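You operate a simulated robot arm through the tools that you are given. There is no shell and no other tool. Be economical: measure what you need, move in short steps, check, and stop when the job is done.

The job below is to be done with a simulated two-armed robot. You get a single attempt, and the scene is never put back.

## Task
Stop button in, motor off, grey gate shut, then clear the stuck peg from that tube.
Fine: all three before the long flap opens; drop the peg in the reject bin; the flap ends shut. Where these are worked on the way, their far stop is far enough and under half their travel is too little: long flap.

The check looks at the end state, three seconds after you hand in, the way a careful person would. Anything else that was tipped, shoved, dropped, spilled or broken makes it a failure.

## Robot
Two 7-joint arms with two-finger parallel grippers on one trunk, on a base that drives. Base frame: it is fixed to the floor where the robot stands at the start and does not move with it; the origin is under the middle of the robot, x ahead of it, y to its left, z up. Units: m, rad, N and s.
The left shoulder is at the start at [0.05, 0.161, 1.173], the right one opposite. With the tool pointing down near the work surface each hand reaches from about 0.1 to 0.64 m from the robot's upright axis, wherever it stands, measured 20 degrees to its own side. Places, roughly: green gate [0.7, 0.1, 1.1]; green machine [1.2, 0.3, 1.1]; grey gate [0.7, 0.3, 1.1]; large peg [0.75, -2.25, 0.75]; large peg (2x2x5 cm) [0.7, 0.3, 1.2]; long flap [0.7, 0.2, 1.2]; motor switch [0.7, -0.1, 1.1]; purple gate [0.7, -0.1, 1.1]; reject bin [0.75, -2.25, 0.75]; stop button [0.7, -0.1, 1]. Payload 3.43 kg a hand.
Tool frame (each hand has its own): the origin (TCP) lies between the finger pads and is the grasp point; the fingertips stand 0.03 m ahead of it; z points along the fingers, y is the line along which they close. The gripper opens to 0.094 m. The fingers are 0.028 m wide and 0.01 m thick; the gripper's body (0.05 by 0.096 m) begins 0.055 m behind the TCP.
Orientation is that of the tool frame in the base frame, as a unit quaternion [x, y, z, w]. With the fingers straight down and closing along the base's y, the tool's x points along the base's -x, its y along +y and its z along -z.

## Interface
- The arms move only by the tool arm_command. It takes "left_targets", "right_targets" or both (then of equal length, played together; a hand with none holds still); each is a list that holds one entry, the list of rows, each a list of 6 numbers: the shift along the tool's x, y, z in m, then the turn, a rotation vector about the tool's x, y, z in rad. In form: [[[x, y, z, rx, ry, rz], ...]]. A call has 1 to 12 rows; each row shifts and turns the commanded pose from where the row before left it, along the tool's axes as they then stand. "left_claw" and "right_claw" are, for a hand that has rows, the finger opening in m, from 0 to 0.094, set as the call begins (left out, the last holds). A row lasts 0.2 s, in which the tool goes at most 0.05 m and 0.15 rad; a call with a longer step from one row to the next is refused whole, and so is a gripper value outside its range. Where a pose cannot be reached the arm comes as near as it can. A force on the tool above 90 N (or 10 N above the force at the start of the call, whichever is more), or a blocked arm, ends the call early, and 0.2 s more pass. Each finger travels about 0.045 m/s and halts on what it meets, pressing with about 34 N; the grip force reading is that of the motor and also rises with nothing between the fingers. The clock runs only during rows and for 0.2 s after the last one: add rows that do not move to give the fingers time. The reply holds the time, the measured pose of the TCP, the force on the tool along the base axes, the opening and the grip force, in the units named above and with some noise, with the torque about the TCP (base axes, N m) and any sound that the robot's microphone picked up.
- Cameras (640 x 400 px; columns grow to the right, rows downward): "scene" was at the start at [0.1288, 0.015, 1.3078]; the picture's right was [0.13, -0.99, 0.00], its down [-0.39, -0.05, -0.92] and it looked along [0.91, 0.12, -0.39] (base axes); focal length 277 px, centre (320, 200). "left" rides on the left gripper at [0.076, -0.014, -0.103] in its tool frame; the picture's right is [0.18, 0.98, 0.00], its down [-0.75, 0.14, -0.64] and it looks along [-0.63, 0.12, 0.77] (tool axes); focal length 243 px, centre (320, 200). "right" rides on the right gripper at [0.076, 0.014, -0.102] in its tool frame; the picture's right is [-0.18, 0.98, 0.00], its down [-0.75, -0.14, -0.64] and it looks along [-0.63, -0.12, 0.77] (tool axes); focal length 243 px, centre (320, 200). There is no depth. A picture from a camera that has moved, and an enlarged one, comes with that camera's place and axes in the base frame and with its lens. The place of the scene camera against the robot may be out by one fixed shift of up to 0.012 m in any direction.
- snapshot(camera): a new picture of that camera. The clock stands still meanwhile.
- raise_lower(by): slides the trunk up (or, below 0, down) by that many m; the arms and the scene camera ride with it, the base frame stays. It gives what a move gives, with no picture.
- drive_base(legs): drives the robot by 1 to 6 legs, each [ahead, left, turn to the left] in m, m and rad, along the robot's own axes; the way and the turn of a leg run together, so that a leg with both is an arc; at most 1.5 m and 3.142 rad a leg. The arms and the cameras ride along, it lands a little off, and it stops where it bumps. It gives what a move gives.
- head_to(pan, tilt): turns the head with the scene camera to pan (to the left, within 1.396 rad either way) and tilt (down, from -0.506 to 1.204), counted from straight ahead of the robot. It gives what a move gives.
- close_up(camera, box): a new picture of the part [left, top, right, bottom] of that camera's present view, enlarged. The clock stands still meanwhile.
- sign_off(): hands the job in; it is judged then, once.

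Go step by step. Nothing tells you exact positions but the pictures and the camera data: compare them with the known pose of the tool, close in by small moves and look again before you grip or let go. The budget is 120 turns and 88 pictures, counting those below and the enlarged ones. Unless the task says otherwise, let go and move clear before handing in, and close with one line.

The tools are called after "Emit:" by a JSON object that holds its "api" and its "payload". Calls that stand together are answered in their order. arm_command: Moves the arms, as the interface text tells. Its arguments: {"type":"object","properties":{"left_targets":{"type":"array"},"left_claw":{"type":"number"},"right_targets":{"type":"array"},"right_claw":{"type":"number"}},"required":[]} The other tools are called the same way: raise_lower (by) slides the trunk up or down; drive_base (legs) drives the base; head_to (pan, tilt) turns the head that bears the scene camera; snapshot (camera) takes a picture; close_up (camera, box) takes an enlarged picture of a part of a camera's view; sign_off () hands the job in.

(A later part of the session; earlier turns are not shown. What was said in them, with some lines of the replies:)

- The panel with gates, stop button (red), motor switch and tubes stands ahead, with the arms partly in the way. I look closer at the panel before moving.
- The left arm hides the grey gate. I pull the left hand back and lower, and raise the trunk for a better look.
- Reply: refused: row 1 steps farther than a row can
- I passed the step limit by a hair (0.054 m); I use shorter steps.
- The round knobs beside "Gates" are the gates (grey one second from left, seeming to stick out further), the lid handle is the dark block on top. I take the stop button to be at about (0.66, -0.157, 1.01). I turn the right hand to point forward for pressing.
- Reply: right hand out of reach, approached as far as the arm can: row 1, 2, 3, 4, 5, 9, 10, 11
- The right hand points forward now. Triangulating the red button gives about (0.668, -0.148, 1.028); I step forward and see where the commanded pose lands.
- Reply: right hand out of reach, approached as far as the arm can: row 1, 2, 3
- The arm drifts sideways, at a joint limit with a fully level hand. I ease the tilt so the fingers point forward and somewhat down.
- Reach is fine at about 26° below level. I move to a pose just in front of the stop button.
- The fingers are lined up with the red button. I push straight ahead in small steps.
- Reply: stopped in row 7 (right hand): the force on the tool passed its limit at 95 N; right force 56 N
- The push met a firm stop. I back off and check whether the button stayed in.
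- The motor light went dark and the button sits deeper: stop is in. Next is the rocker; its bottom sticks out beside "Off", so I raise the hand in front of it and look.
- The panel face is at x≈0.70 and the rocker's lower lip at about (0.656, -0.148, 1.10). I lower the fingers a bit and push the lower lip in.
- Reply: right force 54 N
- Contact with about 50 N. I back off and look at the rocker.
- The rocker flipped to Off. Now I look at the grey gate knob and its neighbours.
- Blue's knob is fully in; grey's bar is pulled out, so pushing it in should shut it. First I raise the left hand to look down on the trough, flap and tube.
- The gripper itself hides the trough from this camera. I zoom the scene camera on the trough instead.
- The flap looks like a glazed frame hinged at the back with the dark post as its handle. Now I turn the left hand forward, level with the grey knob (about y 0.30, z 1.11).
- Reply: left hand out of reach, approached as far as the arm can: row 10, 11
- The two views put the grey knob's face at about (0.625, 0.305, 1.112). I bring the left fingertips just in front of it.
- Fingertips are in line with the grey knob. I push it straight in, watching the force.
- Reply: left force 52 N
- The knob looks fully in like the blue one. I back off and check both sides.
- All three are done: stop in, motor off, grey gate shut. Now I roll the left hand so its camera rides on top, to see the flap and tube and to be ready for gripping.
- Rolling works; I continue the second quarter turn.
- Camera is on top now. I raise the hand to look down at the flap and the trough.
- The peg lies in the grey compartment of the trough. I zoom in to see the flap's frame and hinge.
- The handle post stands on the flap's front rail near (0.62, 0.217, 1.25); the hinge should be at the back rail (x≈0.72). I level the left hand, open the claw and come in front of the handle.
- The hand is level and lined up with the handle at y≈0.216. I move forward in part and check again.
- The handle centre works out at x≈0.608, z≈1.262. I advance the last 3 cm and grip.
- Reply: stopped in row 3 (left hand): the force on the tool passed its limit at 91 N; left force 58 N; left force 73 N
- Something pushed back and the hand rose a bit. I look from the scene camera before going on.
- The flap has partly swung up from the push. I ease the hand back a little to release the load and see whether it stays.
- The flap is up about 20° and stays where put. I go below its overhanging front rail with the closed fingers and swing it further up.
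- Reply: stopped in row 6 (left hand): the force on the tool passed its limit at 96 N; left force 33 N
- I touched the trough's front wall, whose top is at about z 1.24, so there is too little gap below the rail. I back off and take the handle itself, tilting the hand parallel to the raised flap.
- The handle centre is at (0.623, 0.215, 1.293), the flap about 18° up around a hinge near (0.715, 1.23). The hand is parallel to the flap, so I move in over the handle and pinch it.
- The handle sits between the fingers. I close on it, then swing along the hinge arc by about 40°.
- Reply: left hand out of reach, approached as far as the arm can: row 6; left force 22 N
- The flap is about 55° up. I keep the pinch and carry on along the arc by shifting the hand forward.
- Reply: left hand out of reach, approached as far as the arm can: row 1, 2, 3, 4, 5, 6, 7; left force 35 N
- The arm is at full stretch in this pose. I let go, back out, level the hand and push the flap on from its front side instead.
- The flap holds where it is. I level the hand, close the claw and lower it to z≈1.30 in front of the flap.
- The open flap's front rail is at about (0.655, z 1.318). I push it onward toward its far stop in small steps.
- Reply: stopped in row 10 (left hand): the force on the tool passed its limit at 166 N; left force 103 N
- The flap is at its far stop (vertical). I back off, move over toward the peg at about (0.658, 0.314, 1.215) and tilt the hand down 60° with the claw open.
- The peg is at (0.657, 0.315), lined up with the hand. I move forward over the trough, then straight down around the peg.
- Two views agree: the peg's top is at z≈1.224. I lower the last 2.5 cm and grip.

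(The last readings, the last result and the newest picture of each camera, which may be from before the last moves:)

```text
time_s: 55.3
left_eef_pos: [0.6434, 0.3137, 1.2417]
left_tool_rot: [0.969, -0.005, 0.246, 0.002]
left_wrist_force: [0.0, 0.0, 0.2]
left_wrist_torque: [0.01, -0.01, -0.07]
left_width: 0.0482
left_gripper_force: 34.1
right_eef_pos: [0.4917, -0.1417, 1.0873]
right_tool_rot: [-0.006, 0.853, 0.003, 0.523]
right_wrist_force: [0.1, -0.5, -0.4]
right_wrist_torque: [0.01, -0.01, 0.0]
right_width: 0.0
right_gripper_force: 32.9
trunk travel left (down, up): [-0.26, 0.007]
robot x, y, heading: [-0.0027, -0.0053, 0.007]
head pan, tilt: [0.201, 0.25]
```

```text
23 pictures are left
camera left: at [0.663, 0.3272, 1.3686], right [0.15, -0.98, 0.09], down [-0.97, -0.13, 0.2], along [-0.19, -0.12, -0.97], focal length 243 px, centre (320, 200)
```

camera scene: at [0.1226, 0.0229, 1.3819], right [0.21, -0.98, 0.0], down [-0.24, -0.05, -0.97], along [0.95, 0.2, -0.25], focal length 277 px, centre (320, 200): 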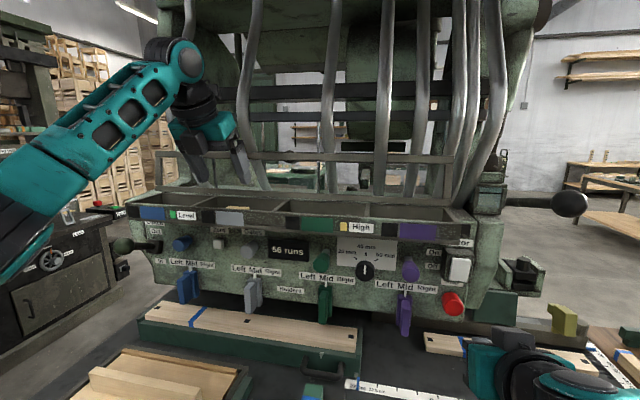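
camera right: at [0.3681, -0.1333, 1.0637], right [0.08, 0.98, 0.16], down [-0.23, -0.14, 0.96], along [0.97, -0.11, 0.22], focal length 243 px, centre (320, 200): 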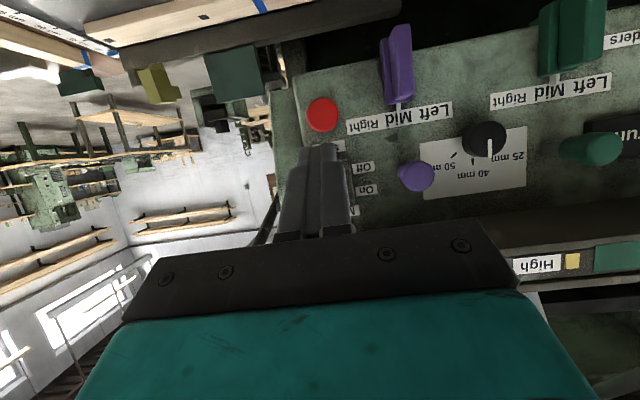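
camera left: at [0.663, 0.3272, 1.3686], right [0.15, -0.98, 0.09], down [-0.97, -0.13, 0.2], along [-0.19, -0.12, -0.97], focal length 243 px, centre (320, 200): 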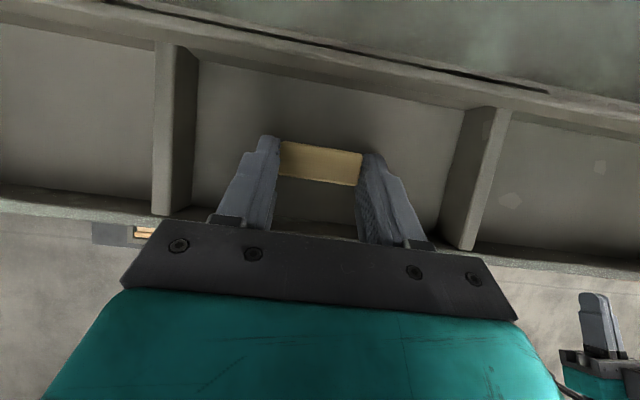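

The peg is gripped (0.048 m). I lift straight up and bring it back clear of the trough.

Emit:
{"api": "arm_command", "payload": {"left_targets": [[[0.0143, 0, -0.0264, 0, 0, 0], [0.0143, 0, -0.0264, 0, 0, 0], [0.0143, 0, -0.0264, 0, 0, 0], [0.0143, 0, -0.0264, 0, 0, 0], [-0.0352, 0, -0.019, 0, 0, 0], [-0.0352, 0, -0.019, 0, 0, 0], [-0.0352, 0, -0.019, 0, 0, 0], [-0.0352, 0, -0.019, 0, 0, 0], [0, 0, 0, 0, 0, 0]]]}}

Emit:
{"api": "snapshot", "payload": {"camera": "left"}}

Emit:
{"api": "snapshot", "payload": {"camera": "scene"}}

```text
time_s: 57.3
left_eef_pos: [0.4778, 0.3181, 1.3438]
left_tool_rot: [0.969, -0.005, 0.245, 0.001]
left_wrist_force: [0.6, -0.2, -0.1]
left_wrist_torque: [0.02, 0.01, -0.03]
left_width: 0.0483
left_gripper_force: 33.9
left hand out of reach, approached as far as the arm can: row 4
right_eef_pos: [0.4908, -0.1427, 1.0871]
right_tool_rot: [-0.005, 0.853, 0.003, 0.523]
right_wrist_force: [-0.6, -0.2, 0.9]
right_wrist_torque: [0.02, 0.02, -0.01]
right_width: 0.0
right_gripper_force: 32.5
trunk travel left (down, up): [-0.26, 0.007]
robot x, y, heading: [-0.0048, 0.0022, 0.007]
head pan, tilt: [0.201, 0.25]
```

```text
22 pictures are left
camera left: at [0.4957, 0.3322, 1.4719], right [0.15, -0.98, 0.09], down [-0.97, -0.13, 0.2], along [-0.19, -0.12, -0.97], focal length 243 px, centre (320, 200)
```

left: 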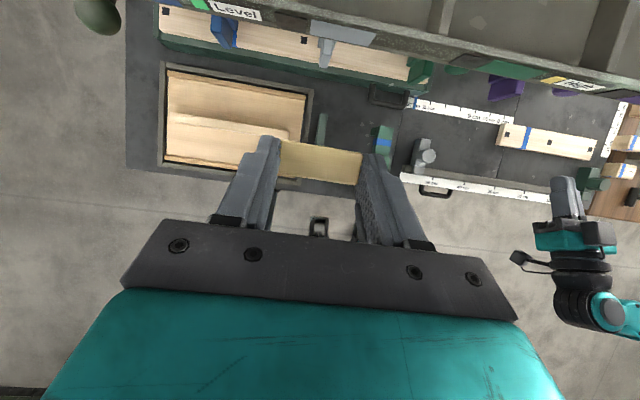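

```text
21 pictures are left
camera scene: at [0.1231, 0.0225, 1.3819], right [0.21, -0.98, 0.0], down [-0.24, -0.05, -0.97], along [0.95, 0.2, -0.25], focal length 277 px, centre (320, 200)
```

scene: 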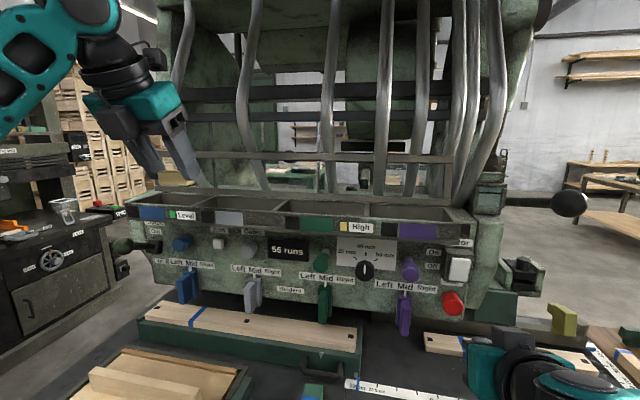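

Peg held. The flap stands by itself, and my left hand is the one that can reach its handle, so I deliver the peg first and then return to shut the flap. I draw both arms in and look right toward the bin.

Emit:
{"api": "arm_command", "payload": {"left_targets": [[[-0.0352, 0, -0.019, 0, 0, 0], [-0.0352, 0, -0.019, 0, 0, 0], [-0.0352, 0, -0.019, 0, 0, 0], [0, 0, 0, 0, 0, 0]]], "right_targets": [[[0.0185, 0, -0.04, 0, 0, 0], [0.0185, 0, -0.04, 0, 0, 0], [0.0185, 0, -0.04, 0, 0, 0], [0.0, 0, 0, 0, 0, 0]]]}}

Emit:
{"api": "head_to", "payload": {"pan": -1.2, "tilt": 0.3}}

Emit:
{"api": "snapshot", "payload": {"camera": "scene"}}

```text
time_s: 58.3
left_eef_pos: [0.357, 0.3189, 1.3432]
left_tool_rot: [0.969, -0.005, 0.246, 0.002]
left_wrist_force: [0.6, 0.2, -0.7]
left_wrist_torque: [0.02, 0.04, -0.01]
left_width: 0.0482
left_gripper_force: 33.9
right_eef_pos: [0.4012, -0.1197, 1.076]
right_tool_rot: [-0.004, 0.852, 0.002, 0.523]
right_wrist_force: [0.3, 0.4, 0.2]
right_wrist_torque: [-0.01, -0.04, 0.0]
right_width: 0.0001
right_gripper_force: 32.6
right hand out of reach, approached as far as the arm can: row 2, 3
trunk travel left (down, up): [-0.26, 0.007]
robot x, y, heading: [-0.008, 0.0028, 0.008]
head pan, tilt: [0.201, 0.25]
```

```text
time_s: 59.8
left_eef_pos: [0.358, 0.3205, 1.3442]
left_tool_rot: [0.969, -0.005, 0.247, 0.001]
left_wrist_force: [0.2, 0.8, -0.7]
left_wrist_torque: [0.01, 0.02, -0.03]
left_width: 0.0484
left_gripper_force: 34.1
right_eef_pos: [0.4017, -0.1205, 1.0764]
right_tool_rot: [-0.006, 0.852, 0.003, 0.523]
right_wrist_force: [-0.5, 0.1, 0.2]
right_wrist_torque: [-0.02, 0.03, -0.01]
right_width: 0.0
right_gripper_force: 33.0
trunk travel left (down, up): [-0.26, 0.007]
robot x, y, heading: [-0.0054, -0.0008, 0.002]
head pan, tilt: [-1.201, 0.3]
```

```text
20 pictures are left
camera scene: at [0.0657, -0.0833, 1.3772], right [-0.93, -0.37, 0.0], down [-0.11, 0.27, -0.96], along [0.35, -0.89, -0.3], focal length 277 px, centre (320, 200)
```

scene: 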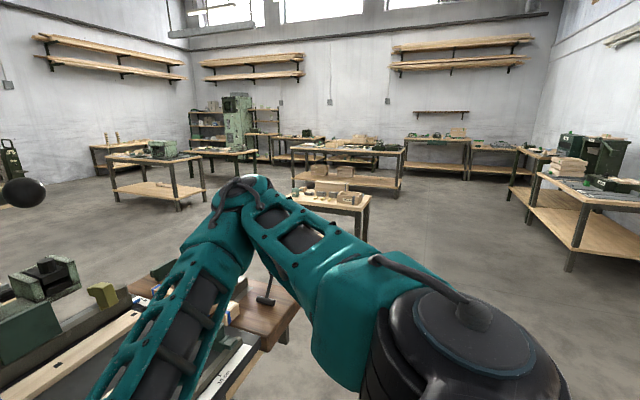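

The small table with boxes near the picture's middle is where the bin should be. I zoom there.

Emit:
{"api": "close_up", "payload": {"camera": "scene", "box": [260, 160, 400, 250]}}

```text
4.44 times, centred on (330, 205) of scene
camera zoom: at [0.0657, -0.0833, 1.3772], right [-0.93, -0.37, 0.0], down [-0.11, 0.27, -0.96], along [0.35, -0.89, -0.3], focal length 1233 px, centre (276, 178)
```

zoom: 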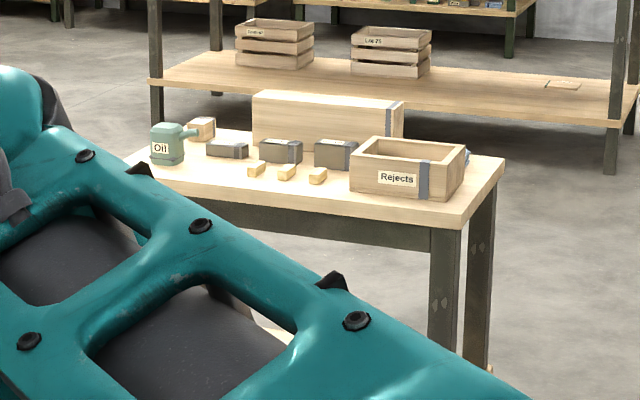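

The "Rejects" box sits at the near corner of that table, around (0.62–0.75, -2.1 to -2.25). I back up 15 cm and drive sideways to it.

Emit:
{"api": "drive_base", "payload": {"legs": [[-0.15, 0, 0], [0, -1.5, 0], [0, -0.7, 0]]}}

Emit:
{"api": "head_to", "payload": {"pan": 0.1, "tilt": 0.6}}

Emit:
{"api": "snapshot", "payload": {"camera": "scene"}}

```text
time_s: 80.0
left_eef_pos: [0.2195, -1.8465, 1.343]
left_tool_rot: [0.969, -0.002, 0.246, 0.0]
left_wrist_force: [0.3, 1.1, -0.1]
left_wrist_torque: [0.0, 0.0, -0.02]
left_width: 0.0485
left_gripper_force: 34.6
right_eef_pos: [0.2658, -2.287, 1.0758]
right_tool_rot: [-0.007, 0.852, 0.004, 0.523]
right_wrist_force: [-0.4, 0.5, -0.8]
right_wrist_torque: [-0.02, 0.0, -0.05]
right_width: 0.0
right_gripper_force: 32.7
trunk travel left (down, up): [-0.26, 0.007]
robot x, y, heading: [-0.1373, -2.1678, 0.011]
head pan, tilt: [-1.201, 0.3]
```

```text
time_s: 81.5
left_eef_pos: [0.2198, -1.8464, 1.3423]
left_tool_rot: [0.969, -0.003, 0.246, 0.0]
left_wrist_force: [0.7, 0.2, -0.6]
left_wrist_torque: [-0.01, 0.0, 0.0]
left_width: 0.0482
left_gripper_force: 34.0
right_eef_pos: [0.2672, -2.2872, 1.0768]
right_tool_rot: [-0.007, 0.852, 0.004, 0.523]
right_wrist_force: [0.3, -0.3, 0.4]
right_wrist_torque: [0.02, 0.03, -0.01]
right_width: 0.0
right_gripper_force: 33.6
trunk travel left (down, up): [-0.26, 0.007]
robot x, y, heading: [-0.1413, -2.1708, 0.011]
head pan, tilt: [0.099, 0.6]
```

```text
18 pictures are left
camera scene: at [-0.0166, -2.1559, 1.3497], right [0.11, -0.99, 0.0], down [-0.56, -0.06, -0.83], along [0.82, 0.09, -0.56], focal length 277 px, centre (320, 200)
```

scene: 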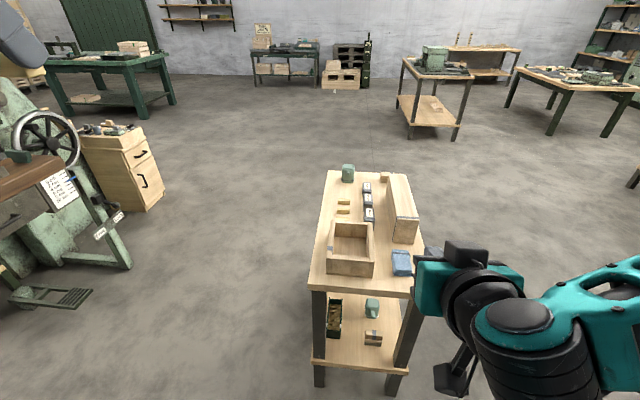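

The Rejects box is at about (0.60, -2.178), rim z≈0.80. I drive a little right and forward and lower the trunk 10 cm.

Emit:
{"api": "drive_base", "payload": {"legs": [[0, -0.21, 0], [0.17, 0, 0]]}}

Emit:
{"api": "raise_lower", "payload": {"by": -0.1}}

Emit:
{"api": "snapshot", "payload": {"camera": "scene"}}

```text
time_s: 85.0
left_eef_pos: [0.3943, -2.0556, 1.3437]
left_tool_rot: [0.969, -0.002, 0.246, 0.0]
left_wrist_force: [0.0, 0.2, -0.2]
left_wrist_torque: [0.01, 0.0, -0.02]
left_width: 0.0484
left_gripper_force: 33.9
right_eef_pos: [0.441, -2.497, 1.0768]
right_tool_rot: [-0.008, 0.853, 0.005, 0.522]
right_wrist_force: [-0.4, 0.1, -1.2]
right_wrist_torque: [-0.01, 0.01, -0.01]
right_width: 0.0001
right_gripper_force: 32.5
trunk travel left (down, up): [-0.26, 0.007]
robot x, y, heading: [0.0319, -2.3783, 0.01]
head pan, tilt: [0.099, 0.6]
```

```text
time_s: 86.3
left_eef_pos: [0.3934, -2.0561, 1.2437]
left_tool_rot: [0.969, -0.003, 0.246, 0.001]
left_wrist_force: [1.7, -0.6, 0.2]
left_wrist_torque: [0.0, 0.01, 0.01]
left_width: 0.0482
left_gripper_force: 33.9
right_eef_pos: [0.4392, -2.4969, 0.9772]
right_tool_rot: [-0.008, 0.852, 0.005, 0.524]
right_wrist_force: [-0.4, 0.1, 0.3]
right_wrist_torque: [-0.01, -0.01, -0.02]
right_width: 0.0001
right_gripper_force: 32.9
trunk travel left (down, up): [-0.16, 0.107]
robot x, y, heading: [0.0324, -2.3773, 0.011]
head pan, tilt: [0.099, 0.6]
```

```text
17 pictures are left
camera scene: at [0.1569, -2.3651, 1.2498], right [0.11, -0.99, 0.0], down [-0.56, -0.06, -0.83], along [0.82, 0.09, -0.56], focal length 277 px, centre (320, 200)
```

scene: 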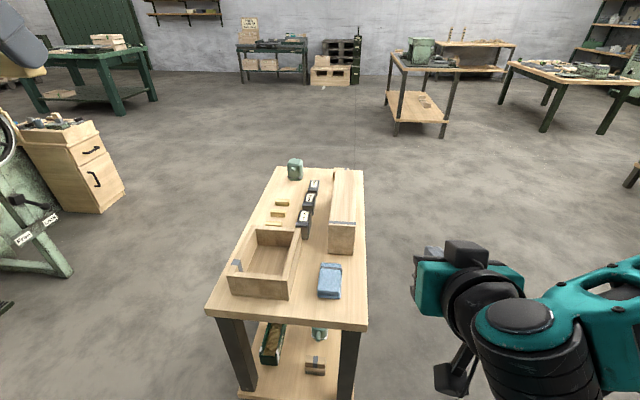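

The box opening is centred near (0.607, -2.195). I bring the left hand over it and part way down, then check with the hand camera.

Emit:
{"api": "arm_command", "payload": {"left_targets": [[[0.0293, 0.0228, 0.0158, 0, 0, 0], [0.0293, 0.0228, 0.0158, 0, 0, 0], [0.0293, 0.0228, 0.0158, 0, 0, 0], [0.0293, 0.0228, 0.0158, 0, 0, 0], [0.0293, 0.0228, 0.0158, 0, 0, 0], [0.0293, 0.0228, 0.0158, 0, 0, 0], [-0.0214, 0, 0.0396, 0, 0, 0], [-0.0214, 0, 0.0396, 0, 0, 0], [-0.0214, 0, 0.0396, 0, 0, 0], [-0.0214, 0, 0.0396, 0, 0, 0], [-0.0214, 0, 0.0396, 0, 0, 0], [0, 0, 0, 0, 0, 0]]]}}

Emit:
{"api": "snapshot", "payload": {"camera": "left"}}

```text
time_s: 88.9
left_eef_pos: [0.5938, -2.1949, 1.0181]
left_tool_rot: [0.969, -0.002, 0.247, -0.001]
left_wrist_force: [0.5, 0.2, 0.2]
left_wrist_torque: [0.04, -0.05, -0.01]
left_width: 0.0482
left_gripper_force: 33.7
right_eef_pos: [0.4395, -2.4968, 0.9766]
right_tool_rot: [-0.007, 0.852, 0.004, 0.524]
right_wrist_force: [-0.2, -1.0, -0.1]
right_wrist_torque: [-0.02, 0.0, -0.01]
right_width: 0.0
right_gripper_force: 33.7
trunk travel left (down, up): [-0.16, 0.107]
robot x, y, heading: [0.0313, -2.3793, 0.01]
head pan, tilt: [0.099, 0.6]
```

```text
16 pictures are left
camera left: at [0.6127, -2.181, 1.1456], right [0.16, -0.98, 0.09], down [-0.97, -0.14, 0.2], along [-0.19, -0.12, -0.98], focal length 243 px, centre (320, 200)
```

left: 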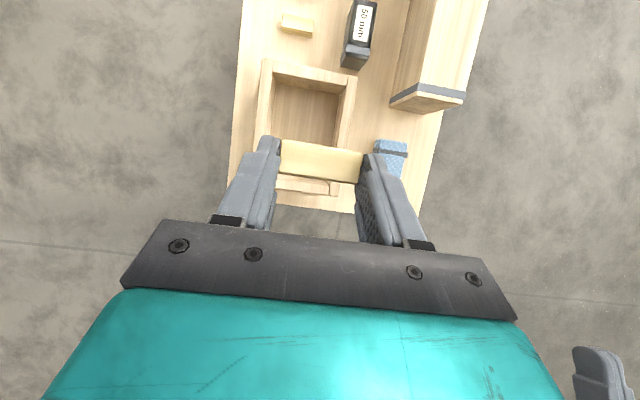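

The hand camera puts the box centre at about (0.632, -2.186). I shift slightly and lower the peg into the box.

Emit:
{"api": "arm_command", "payload": {"left_targets": [[[0.0194, -0.008, 0.0105, 0, 0, 0], [-0.0214, 0, 0.0396, 0, 0, 0], [-0.0214, 0, 0.0396, 0, 0, 0], [-0.0214, 0, 0.0396, 0, 0, 0], [-0.0119, 0, 0.022, 0, 0, 0], [0, 0, 0, 0, 0, 0]]]}}

Emit:
{"api": "snapshot", "payload": {"camera": "left"}}

```text
time_s: 90.3
left_eef_pos: [0.6174, -2.1853, 0.8593]
left_tool_rot: [0.969, -0.003, 0.247, 0.001]
left_wrist_force: [0.6, -0.7, -0.7]
left_wrist_torque: [0.01, -0.03, 0.03]
left_width: 0.0484
left_gripper_force: 33.6
right_eef_pos: [0.4403, -2.4987, 0.9763]
right_tool_rot: [-0.007, 0.852, 0.004, 0.523]
right_wrist_force: [0.0, -1.3, 0.4]
right_wrist_torque: [0.01, 0.0, 0.02]
right_width: 0.0003
right_gripper_force: 33.4
trunk travel left (down, up): [-0.16, 0.107]
robot x, y, heading: [0.0342, -2.3774, 0.01]
head pan, tilt: [0.099, 0.6]
```

```text
15 pictures are left
camera left: at [0.6355, -2.1723, 0.9868], right [0.16, -0.98, 0.09], down [-0.97, -0.14, 0.2], along [-0.19, -0.12, -0.98], focal length 243 px, centre (320, 200)
```

left: 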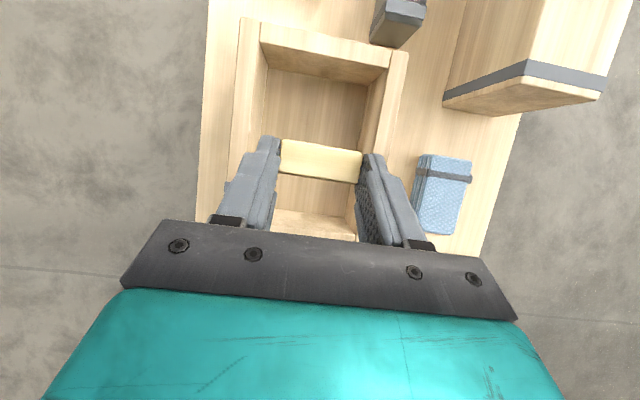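

The peg is centred over the box. I lower a bit more and open slightly to let it drop.

Emit:
{"api": "arm_command", "payload": {"left_targets": [[[-0.0119, 0, 0.022, 0, 0, 0], [0, 0, 0, 0, 0, 0]]]}}

Emit:
{"api": "arm_command", "payload": {"left_targets": [[[0, 0, 0, 0, 0, 0], [0, 0, 0, 0, 0, 0], [0, 0, 0, 0, 0, 0]]], "left_claw": 0.062}}

Emit:
{"api": "arm_command", "payload": {"left_targets": [[[0.0214, 0, -0.0396, 0, 0, 0], [0.0214, 0, -0.0396, 0, 0, 0], [0.0214, 0, -0.0396, 0, 0, 0], [0.0214, 0, -0.0396, 0, 0, 0], [0, 0, 0, 0, 0, 0]]]}}

Emit:
{"api": "snapshot", "payload": {"camera": "left"}}

```text
time_s: 90.9
left_eef_pos: [0.6181, -2.1867, 0.8354]
left_tool_rot: [0.969, -0.002, 0.246, 0.0]
left_wrist_force: [-0.8, -0.6, -0.5]
left_wrist_torque: [0.04, 0.0, 0.03]
left_width: 0.0482
left_gripper_force: 33.6
right_eef_pos: [0.4396, -2.4965, 0.9769]
right_tool_rot: [-0.008, 0.852, 0.005, 0.523]
right_wrist_force: [0.2, 0.4, 0.1]
right_wrist_torque: [0.02, 0.03, -0.01]
right_width: 0.0001
right_gripper_force: 32.6
trunk travel left (down, up): [-0.16, 0.107]
robot x, y, heading: [0.031, -2.3803, 0.011]
head pan, tilt: [0.099, 0.6]
```

```text
time_s: 91.7
left_eef_pos: [0.6171, -2.1863, 0.8348]
left_tool_rot: [0.969, -0.002, 0.247, 0.001]
left_wrist_force: [-0.1, 0.1, -0.2]
left_wrist_torque: [0.01, 0.03, -0.01]
left_width: 0.062
left_gripper_force: 0.0
right_eef_pos: [0.4397, -2.497, 0.9758]
right_tool_rot: [-0.008, 0.852, 0.004, 0.523]
right_wrist_force: [0.0, -0.5, 1.2]
right_wrist_torque: [0.0, -0.02, 0.04]
right_width: 0.0
right_gripper_force: 33.1
trunk travel left (down, up): [-0.16, 0.107]
robot x, y, heading: [0.0326, -2.38, 0.009]
head pan, tilt: [0.099, 0.6]
```

```text
time_s: 92.9
left_eef_pos: [0.6166, -2.1851, 1.0149]
left_tool_rot: [0.969, -0.002, 0.246, 0.0]
left_wrist_force: [0.3, -0.7, -0.7]
left_wrist_torque: [0.02, 0.02, -0.01]
left_width: 0.0621
left_gripper_force: 0.1
right_eef_pos: [0.4414, -2.4974, 0.9764]
right_tool_rot: [-0.008, 0.852, 0.004, 0.524]
right_wrist_force: [0.8, 0.2, -0.5]
right_wrist_torque: [-0.03, -0.01, 0.03]
right_width: 0.0001
right_gripper_force: 33.4
trunk travel left (down, up): [-0.16, 0.107]
robot x, y, heading: [0.0342, -2.3769, 0.011]
head pan, tilt: [0.099, 0.6]
```

```text
14 pictures are left
camera left: at [0.6353, -2.1717, 1.1414], right [0.16, -0.98, 0.09], down [-0.97, -0.14, 0.2], along [-0.19, -0.12, -0.97], focal length 243 px, centre (320, 200)
```

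left: 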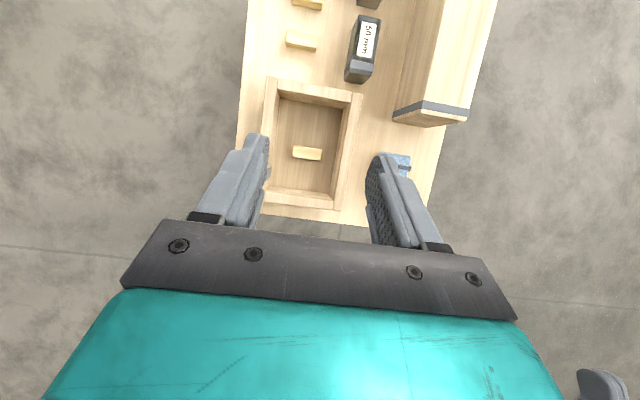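

The peg lies in the Rejects box. I raise and fold the left arm back, raise the trunk, and drive back the way I came.

Emit:
{"api": "arm_command", "payload": {"left_targets": [[[0.0214, 0, -0.0396, 0, 0, 0], [0.0214, 0, -0.0396, 0, 0, 0], [0.0214, 0, -0.0396, 0, 0, 0], [0.0214, 0, -0.0396, 0, 0, 0], [0.0214, 0, -0.0396, 0, 0, 0], [-0.0293, -0.0228, -0.0158, 0, 0, 0], [-0.0293, -0.0228, -0.0158, 0, 0, 0], [-0.0293, -0.0228, -0.0158, 0, 0, 0], [-0.0293, -0.0228, -0.0158, 0, 0, 0], [-0.0293, -0.0228, -0.0158, 0, 0, 0], [-0.0293, 0, -0.0158, 0, 0, 0], [0, 0, 0, 0, 0, 0]]]}}

Emit:
{"api": "raise_lower", "payload": {"by": 0.1}}

Emit:
{"api": "drive_base", "payload": {"legs": [[-0.18, 0, 0], [0, 1.2, 0], [0, 1.18, 0]]}}

```text
time_s: 95.5
left_eef_pos: [0.4157, -2.0715, 1.2399]
left_tool_rot: [0.969, -0.003, 0.246, 0.0]
left_wrist_force: [-0.4, -0.5, -0.8]
left_wrist_torque: [0.04, 0.0, 0.0]
left_width: 0.0618
left_gripper_force: 0.0
right_eef_pos: [0.4402, -2.4972, 0.9758]
right_tool_rot: [-0.008, 0.852, 0.004, 0.523]
right_wrist_force: [-0.6, -0.1, 0.6]
right_wrist_torque: [-0.02, -0.01, 0.0]
right_width: 0.0
right_gripper_force: 32.9
trunk travel left (down, up): [-0.16, 0.107]
robot x, y, heading: [0.0332, -2.3812, 0.007]
head pan, tilt: [0.099, 0.6]
```

```text
time_s: 96.9
left_eef_pos: [0.4159, -2.0705, 1.3396]
left_tool_rot: [0.969, -0.002, 0.246, 0.001]
left_wrist_force: [-0.7, 0.2, -0.6]
left_wrist_torque: [-0.01, 0.0, -0.01]
left_width: 0.0619
left_gripper_force: 0.0
right_eef_pos: [0.4401, -2.4977, 1.0774]
right_tool_rot: [-0.007, 0.853, 0.004, 0.523]
right_wrist_force: [0.5, 0.0, -0.2]
right_wrist_torque: [-0.02, -0.02, 0.03]
right_width: 0.0002
right_gripper_force: 33.1
trunk travel left (down, up): [-0.26, 0.007]
robot x, y, heading: [0.034, -2.3769, 0.011]
head pan, tilt: [0.099, 0.6]
```

```text
time_s: 119.1
left_eef_pos: [0.1326, 0.3363, 1.3381]
left_tool_rot: [0.969, 0.016, 0.247, -0.004]
left_wrist_force: [-0.2, 0.2, 0.1]
left_wrist_torque: [0.03, 0.02, -0.01]
left_width: 0.0619
left_gripper_force: 0.1
right_eef_pos: [0.1729, -0.0888, 1.0773]
right_tool_rot: [-0.025, 0.852, 0.014, 0.523]
right_wrist_force: [0.3, 0.2, -0.2]
right_wrist_torque: [0.03, 0.03, 0.04]
right_width: 0.0
right_gripper_force: 32.7
trunk travel left (down, up): [-0.26, 0.007]
robot x, y, heading: [-0.2412, 0.0138, 0.047]
head pan, tilt: [0.099, 0.6]
```

I arrived at (-0.24, 0.014) turned 0.047 rad. I straighten, drive forward to the old spot and look at the flap.

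Emit:
{"api": "drive_base", "payload": {"legs": [[0, 0, -0.047], [0.24, 0, 0]]}}

Emit:
{"api": "head_to", "payload": {"pan": 0.2, "tilt": 0.25}}

Emit:
{"api": "snapshot", "payload": {"camera": "scene"}}

```text
time_s: 121.3
left_eef_pos: [0.387, 0.3213, 1.3391]
left_tool_rot: [0.969, -0.005, 0.247, 0.001]
left_wrist_force: [-0.3, 0.4, 0.1]
left_wrist_torque: [0.02, 0.03, -0.04]
left_width: 0.0619
left_gripper_force: 0.1
right_eef_pos: [0.4093, -0.105, 1.0762]
right_tool_rot: [-0.007, 0.852, 0.004, 0.523]
right_wrist_force: [0.7, 0.7, -0.3]
right_wrist_torque: [0.0, 0.0, 0.0]
right_width: 0.0
right_gripper_force: 32.6
trunk travel left (down, up): [-0.26, 0.007]
robot x, y, heading: [0.0017, 0.013, 0.008]
head pan, tilt: [0.099, 0.6]
```

```text
time_s: 122.1
left_eef_pos: [0.3874, 0.3212, 1.3386]
left_tool_rot: [0.969, -0.004, 0.247, 0.001]
left_wrist_force: [0.2, -0.1, 0.0]
left_wrist_torque: [0.0, 0.0, -0.02]
left_width: 0.062
left_gripper_force: 0.0
right_eef_pos: [0.4097, -0.105, 1.0759]
right_tool_rot: [-0.006, 0.852, 0.003, 0.523]
right_wrist_force: [0.4, -0.3, -0.1]
right_wrist_torque: [0.01, -0.03, 0.01]
right_width: 0.0
right_gripper_force: 33.2
trunk travel left (down, up): [-0.26, 0.007]
robot x, y, heading: [0.0016, 0.0177, 0.008]
head pan, tilt: [0.201, 0.25]
```

```text
13 pictures are left
camera scene: at [0.1298, 0.0379, 1.3818], right [0.21, -0.98, 0.0], down [-0.24, -0.05, -0.97], along [0.95, 0.2, -0.25], focal length 277 px, centre (320, 200)
```

scene: 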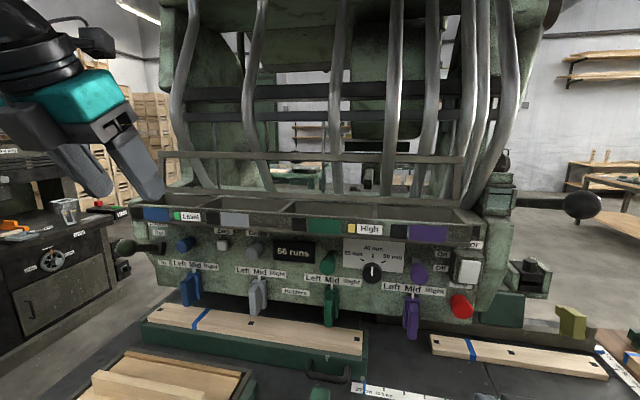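

The flap still stands upright. I turn the left hand to about 25° below level and bring it in front of and above the flap's handle.

Emit:
{"api": "arm_command", "payload": {"left_targets": [[[0, 0, 0, 0, 0.15, 0], [0, 0, 0, 0, 0.15, 0], [0, 0, 0, 0, 0.15, 0], [0, 0, 0, 0, 0.15, 0], [0, 0, 0, 0, 0.04, 0], [0.0205, 0.0177, 0.0297, 0, 0, 0], [0.0205, 0.0177, 0.0297, 0, 0, 0], [0.0205, 0.0177, 0.0297, 0, 0, 0], [0.0205, 0.0177, 0.0297, 0, 0, 0], [0.0205, 0.0177, 0.0297, 0, 0, 0], [0.0205, 0.0177, 0.0297, 0, 0, 0], [0, 0, 0, 0, 0, 0]]], "left_claw": 0.065}}

Emit:
{"api": "snapshot", "payload": {"camera": "left"}}

```text
time_s: 124.7
left_eef_pos: [0.6004, 0.2111, 1.3757]
left_tool_rot: [0.842, -0.005, 0.54, 0.003]
left_wrist_force: [-0.2, -0.2, 0.5]
left_wrist_torque: [0.03, 0.03, 0.01]
left_width: 0.0652
left_gripper_force: 0.0
right_eef_pos: [0.4094, -0.105, 1.0767]
right_tool_rot: [-0.006, 0.852, 0.004, 0.523]
right_wrist_force: [-0.2, 0.4, -0.2]
right_wrist_torque: [-0.01, -0.01, 0.0]
right_width: 0.0
right_gripper_force: 32.9
trunk travel left (down, up): [-0.26, 0.007]
robot x, y, heading: [0.0021, 0.0126, 0.002]
head pan, tilt: [0.201, 0.25]
```

```text
12 pictures are left
camera left: at [0.54, 0.2256, 1.4882], right [0.07, -0.98, 0.17], down [-0.9, -0.13, -0.42], along [0.43, -0.12, -0.89], focal length 243 px, centre (320, 200)
```

left: 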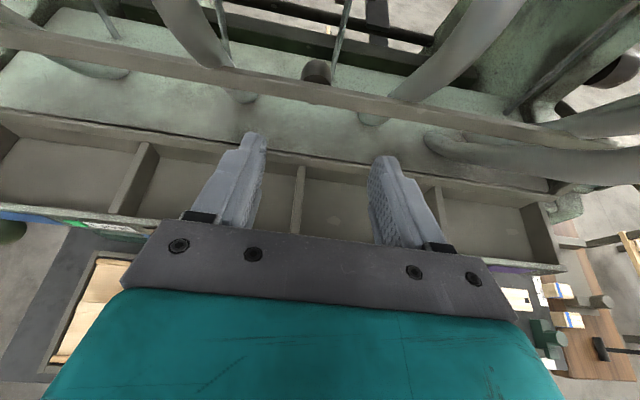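

The handle pokes back behind the upright rail, its top a bit above the rail, at y≈0.217. I steepen the hand to 45° and come over the rail from above-front.

Emit:
{"api": "arm_command", "payload": {"left_targets": [[[0, 0, 0, 0, -0.15, 0], [0, 0, 0, 0, -0.15, 0], [0, -0.002, 0, 0, -0.04, 0], [0.028, -0.002, 0.019, 0, 0, 0], [0.028, -0.002, 0.019, 0, 0, 0], [0.028, 0, 0.019, 0, 0, 0], [0, 0, 0, 0, 0, 0]]]}}

Emit:
{"api": "snapshot", "payload": {"camera": "left"}}

```text
time_s: 126.3
left_eef_pos: [0.6991, 0.2176, 1.3987]
left_tool_rot: [0.921, -0.005, 0.389, 0.002]
left_wrist_force: [-0.2, 0.8, 0.3]
left_wrist_torque: [-0.02, -0.02, 0.0]
left_width: 0.0648
left_gripper_force: 0.1
right_eef_pos: [0.4088, -0.1039, 1.077]
right_tool_rot: [-0.006, 0.852, 0.003, 0.524]
right_wrist_force: [-0.4, -0.1, 0.5]
right_wrist_torque: [0.02, -0.02, 0.01]
right_width: 0.0001
right_gripper_force: 32.8
trunk travel left (down, up): [-0.26, 0.007]
robot x, y, heading: [0.0014, 0.0149, 0.006]
head pan, tilt: [0.201, 0.25]
```

```text
11 pictures are left
camera left: at [0.6791, 0.2312, 1.5249], right [0.12, -0.98, 0.13], down [-0.99, -0.13, -0.09], along [0.11, -0.12, -0.99], focal length 243 px, centre (320, 200)
```

left: 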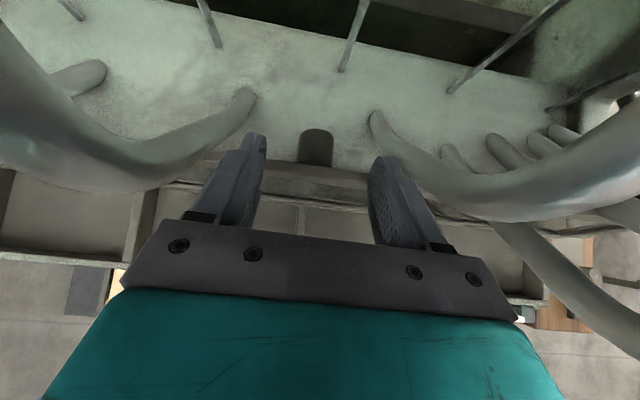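

The handle (x 0.733–0.762) is centred between the fingers. I slide in along the fingers and close on it.

Emit:
{"api": "arm_command", "payload": {"left_targets": [[[-0.001, 0, 0.02, 0, 0, 0], [-0.001, 0, 0.02, 0, 0, 0], [-0.001, 0, 0.018, 0, 0, 0], [-0.002, 0, 0.018, 0, 0, 0], [0, 0, 0, 0, 0, 0]]]}}

Emit:
{"api": "snapshot", "payload": {"camera": "left"}}

```text
time_s: 127.5
left_eef_pos: [0.7249, 0.2087, 1.3524]
left_tool_rot: [0.922, -0.004, 0.388, 0.002]
left_wrist_force: [2.4, -0.6, 6.6]
left_wrist_torque: [-0.24, 0.03, 0.09]
left_width: 0.0652
left_gripper_force: 0.0
left hand out of reach, approached as far as the arm can: row 2, 4
right_eef_pos: [0.4084, -0.1051, 1.0773]
right_tool_rot: [-0.006, 0.852, 0.003, 0.523]
right_wrist_force: [0.2, -0.3, -0.6]
right_wrist_torque: [-0.01, -0.02, 0.02]
right_width: 0.0
right_gripper_force: 32.5
trunk travel left (down, up): [-0.26, 0.007]
robot x, y, heading: [0.0029, 0.0149, 0.005]
head pan, tilt: [0.201, 0.25]
```

```text
10 pictures are left
camera left: at [0.7075, 0.2229, 1.4783], right [0.12, -0.98, 0.13], down [-0.99, -0.13, -0.09], along [0.1, -0.12, -0.99], focal length 243 px, centre (320, 200)
```

left: 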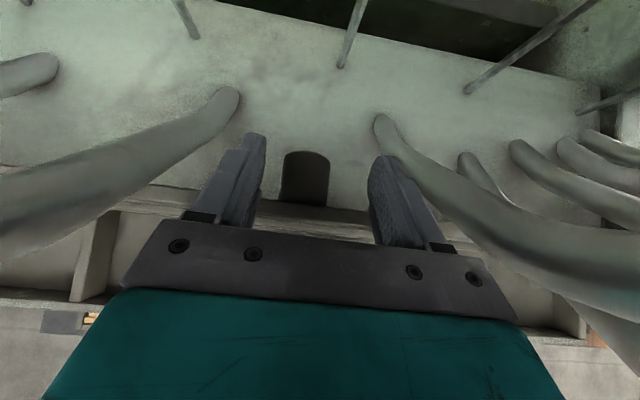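

The fingers already straddle the handle, slightly off to one side. I shift 7 mm and close.

Emit:
{"api": "arm_command", "payload": {"left_targets": [[[0, -0.007, 0, 0, 0, 0], [0, 0, 0, 0, 0, 0], [0, 0, 0, 0, 0, 0], [0, 0, 0, 0, 0, 0], [0, 0, 0, 0, 0, 0], [0, 0, 0, 0, 0, 0]]], "left_claw": 0.0}}

```text
time_s: 128.9
left_eef_pos: [0.7258, 0.2166, 1.3511]
left_tool_rot: [0.922, -0.005, 0.387, 0.002]
left_wrist_force: [-4.7, -2.2, -9.6]
left_wrist_torque: [-0.03, 0.37, -0.02]
left_width: 0.0291
left_gripper_force: 45.3
right_eef_pos: [0.4086, -0.1056, 1.0766]
right_tool_rot: [-0.006, 0.852, 0.004, 0.523]
right_wrist_force: [-0.5, 0.5, -0.4]
right_wrist_torque: [0.02, 0.0, 0.0]
right_width: 0.0
right_gripper_force: 33.1
trunk travel left (down, up): [-0.26, 0.007]
robot x, y, heading: [0.0012, 0.012, 0.004]
head pan, tilt: [0.201, 0.25]
```

The handle is gripped. I pull it along the hinge arc toward me, first half.

Emit:
{"api": "arm_command", "payload": {"left_targets": [[[-0.0081, 0, -0.0125, 0, 0, 0], [-0.0097, 0, -0.0113, 0, 0, 0], [-0.0111, 0, -0.0099, 0, 0, 0], [-0.0123, 0, -0.0083, 0, 0, 0], [-0.0135, 0, -0.0064, 0, 0, 0], [-0.0143, 0, -0.0044, 0, 0, 0]]]}}

Emit:
{"api": "snapshot", "payload": {"camera": "left"}}

```text
time_s: 130.3
left_eef_pos: [0.6425, 0.2168, 1.3406]
left_tool_rot: [0.92, -0.005, 0.391, 0.002]
left_wrist_force: [14.0, -2.9, 4.9]
left_wrist_torque: [-0.14, -1.71, -0.08]
left_width: 0.029
left_gripper_force: 45.4
right_eef_pos: [0.4106, -0.1057, 1.0765]
right_tool_rot: [-0.006, 0.852, 0.004, 0.523]
right_wrist_force: [0.7, -0.2, 0.2]
right_wrist_torque: [-0.02, 0.01, 0.04]
right_width: 0.0
right_gripper_force: 33.7
trunk travel left (down, up): [-0.26, 0.007]
robot x, y, heading: [0.003, 0.0156, 0.007]
head pan, tilt: [0.201, 0.25]
```

```text
9 pictures are left
camera left: at [0.6228, 0.2306, 1.4667], right [0.12, -0.98, 0.13], down [-0.99, -0.13, -0.1], along [0.11, -0.12, -0.99], focal length 243 px, centre (320, 200)
```

left: 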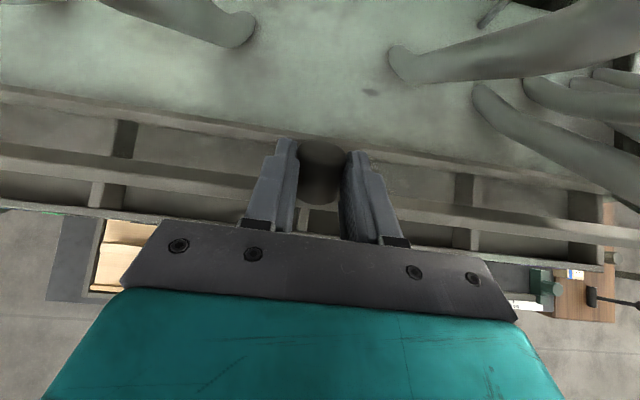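

The flap follows, now about 45°. I continue the arc down to shut.

Emit:
{"api": "arm_command", "payload": {"left_targets": [[[-0.0147, 0, -0.0025, 0, 0, 0], [-0.0149, 0, -0.0003, 0, 0, 0], [-0.0148, 0, 0.0017, 0, 0, 0], [-0.0145, 0, 0.0036, 0, 0, 0], [-0.0138, 0, 0.0057, 0, 0, 0], [-0.0098, 0, 0.0055, 0, 0, 0], [0, 0, 0, 0, 0, 0]]]}}

Emit:
{"api": "close_up", "payload": {"camera": "scene", "box": [150, 130, 510, 300]}}

```text
time_s: 131.9
left_eef_pos: [0.5939, 0.2179, 1.2778]
left_tool_rot: [0.917, -0.004, 0.399, 0.004]
left_wrist_force: [23.4, -3.3, 32.6]
left_wrist_torque: [0.29, -1.14, -0.25]
left_width: 0.0291
left_gripper_force: 44.6
right_eef_pos: [0.4099, -0.1069, 1.0766]
right_tool_rot: [-0.005, 0.852, 0.004, 0.523]
right_wrist_force: [-0.7, -0.3, -0.2]
right_wrist_torque: [0.01, -0.02, 0.0]
right_width: 0.0
right_gripper_force: 32.7
trunk travel left (down, up): [-0.26, 0.007]
robot x, y, heading: [0.0036, 0.0174, 0.01]
head pan, tilt: [0.201, 0.25]
```

```text
1.78 times, centred on (330, 215) of scene
camera zoom: at [0.1302, 0.0362, 1.3823], right [0.21, -0.98, 0.0], down [-0.24, -0.05, -0.97], along [0.95, 0.2, -0.25], focal length 493 px, centre (302, 173)
```

zoom: 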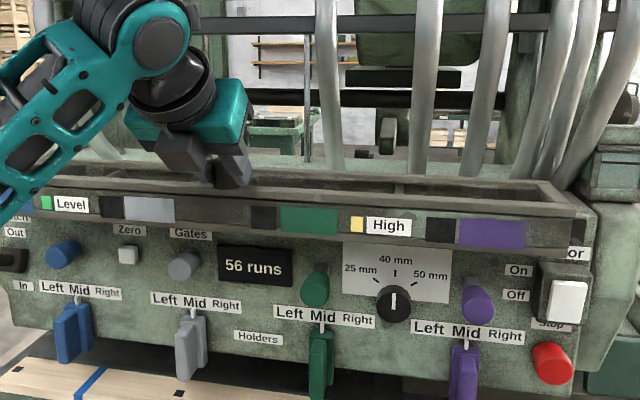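

The flap looks shut or nearly so. I let go, back out and check closely.

Emit:
{"api": "arm_command", "payload": {"left_targets": [[[0, 0, 0, 0, 0, 0], [0, 0, 0, 0, 0, 0], [0, 0, 0, 0, 0, 0], [0, 0, 0, 0, 0, 0], [0, 0, -0.03, 0, 0, 0], [0, 0, -0.04, 0, 0, 0], [0, 0, -0.04, 0, 0, 0], [0, 0, 0, 0, 0, 0]]], "left_claw": 0.06}}

Emit:
{"api": "close_up", "payload": {"camera": "scene", "box": [380, 170, 520, 260]}}

Emit:
{"api": "snapshot", "payload": {"camera": "left"}}

```text
time_s: 133.7
left_eef_pos: [0.5149, 0.2203, 1.3458]
left_tool_rot: [0.921, -0.004, 0.389, 0.002]
left_wrist_force: [0.0, -1.4, -0.1]
left_wrist_torque: [-0.02, 0.01, 0.03]
left_width: 0.06
left_gripper_force: 0.1
right_eef_pos: [0.4097, -0.1049, 1.0766]
right_tool_rot: [-0.007, 0.852, 0.004, 0.523]
right_wrist_force: [0.3, 0.2, -0.3]
right_wrist_torque: [-0.03, 0.0, 0.0]
right_width: 0.0
right_gripper_force: 33.4
trunk travel left (down, up): [-0.26, 0.007]
robot x, y, heading: [-0.0013, 0.0141, 0.005]
head pan, tilt: [0.201, 0.25]
```

```text
4.44 times, centred on (450, 215) of scene
camera zoom: at [0.1302, 0.038, 1.3818], right [0.21, -0.98, 0.0], down [-0.24, -0.05, -0.97], along [0.95, 0.2, -0.25], focal length 1233 px, centre (-258, 133)
```

zoom: 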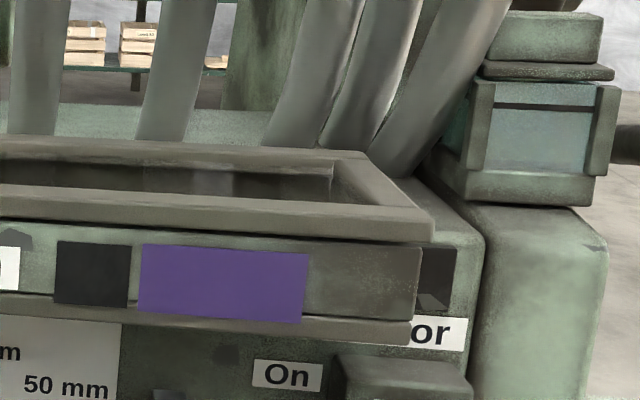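

```text
6 pictures are left
camera left: at [0.4952, 0.2343, 1.4729], right [0.12, -0.98, 0.13], down [-0.99, -0.13, -0.09], along [0.11, -0.12, -0.99], focal length 243 px, centre (320, 200)
```

left: 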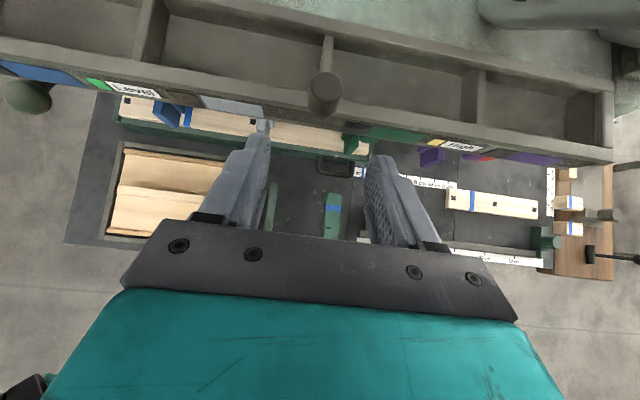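

It looks shut. To be certain, I press lightly down on the handle with closed fingers.

Emit:
{"api": "arm_command", "payload": {"left_targets": [[[0, 0, 0, 0, 0, 0], [0, 0, 0, 0, 0, 0], [0, 0, 0, 0, 0, 0], [0, 0, 0, 0, 0, 0], [0.011, 0.004, 0.04, 0, 0, 0], [0.0106, 0, 0.039, 0, 0, 0], [-0.0036, 0, 0.0035, 0, 0, 0], [-0.0036, 0, 0.0035, 0, 0, 0], [-0.0036, 0, 0.0035, 0, 0, 0], [0, 0, 0, 0, 0, 0]]], "left_claw": 0.0}}

```text
time_s: 135.9
left_eef_pos: [0.5808, 0.2129, 1.2984]
left_tool_rot: [0.919, -0.005, 0.394, 0.004]
left_wrist_force: [-6.2, 1.6, 26.8]
left_wrist_torque: [0.1, -0.31, 0.05]
left_width: 0.0
left_gripper_force: 33.1
right_eef_pos: [0.4057, -0.1061, 1.0778]
right_tool_rot: [-0.006, 0.851, 0.004, 0.525]
right_wrist_force: [-0.3, 0.4, 0.7]
right_wrist_torque: [0.01, 0.03, 0.0]
right_width: 0.0002
right_gripper_force: 33.0
trunk travel left (down, up): [-0.26, 0.007]
robot x, y, heading: [0.003, 0.0169, 0.01]
head pan, tilt: [0.201, 0.25]
```

A firm 27 N downward press met a solid stop. I back off up and away, and take a last look at the panel.

Emit:
{"api": "arm_command", "payload": {"left_targets": [[[0.015, 0, -0.03, 0, 0, 0], [0, 0, -0.045, 0, 0, 0], [0, 0, -0.045, 0, 0, 0], [-0.02, 0, -0.04, 0, 0, 0], [-0.03, 0, -0.03, 0, 0, 0], [0, 0, 0, 0, 0, 0]]]}}

Emit:
{"api": "close_up", "payload": {"camera": "scene", "box": [150, 130, 510, 340]}}

Emit:
{"api": "close_up", "payload": {"camera": "scene", "box": [380, 170, 520, 260]}}

```text
time_s: 137.3
left_eef_pos: [0.4239, 0.2164, 1.4019]
left_tool_rot: [0.921, -0.006, 0.389, 0.003]
left_wrist_force: [0.2, -0.3, -0.1]
left_wrist_torque: [-0.03, 0.0, -0.01]
left_width: 0.0
left_gripper_force: 33.0
right_eef_pos: [0.4086, -0.1051, 1.0771]
right_tool_rot: [-0.006, 0.852, 0.003, 0.523]
right_wrist_force: [-0.4, 0.6, 0.0]
right_wrist_torque: [0.01, 0.02, 0.02]
right_width: 0.0
right_gripper_force: 32.5
trunk travel left (down, up): [-0.26, 0.007]
robot x, y, heading: [0.0023, 0.0157, 0.009]
head pan, tilt: [0.201, 0.25]
```

```text
1.78 times, centred on (330, 235) of scene
camera zoom: at [0.1302, 0.0378, 1.3818], right [0.21, -0.98, 0.0], down [-0.24, -0.05, -0.97], along [0.95, 0.2, -0.25], focal length 493 px, centre (302, 138)
```

zoom: 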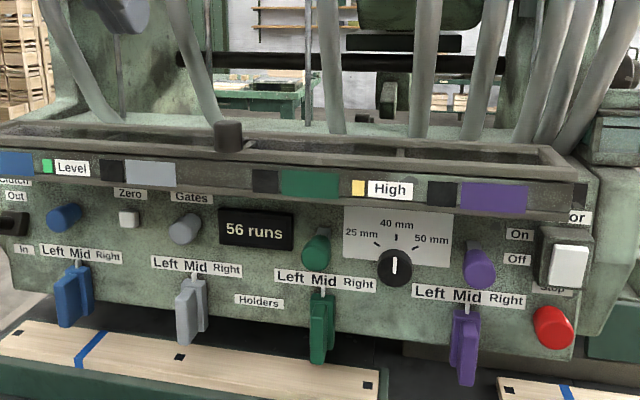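

```text
4.44 times, centred on (450, 215) of scene
camera zoom: at [0.1302, 0.0378, 1.3818], right [0.21, -0.98, 0.0], down [-0.24, -0.05, -0.97], along [0.95, 0.2, -0.25], focal length 1233 px, centre (-258, 133)
```

zoom: 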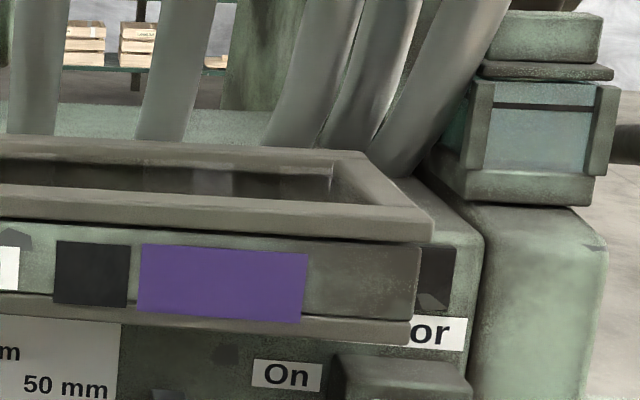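

The panel shows stop in, motor off with its light dark, the grey gate in and the flap shut. The counter and the other controls look unchanged, and the hands are clear, so I hand in.

Emit:
{"api": "sign_off", "payload": {}}

```text
The job is handed in.
```

The stop button is in, the motor is off and the grey gate is shut, all before the long flap was opened to its far stop; the stuck peg is in the reject bin and the flap is shut again.
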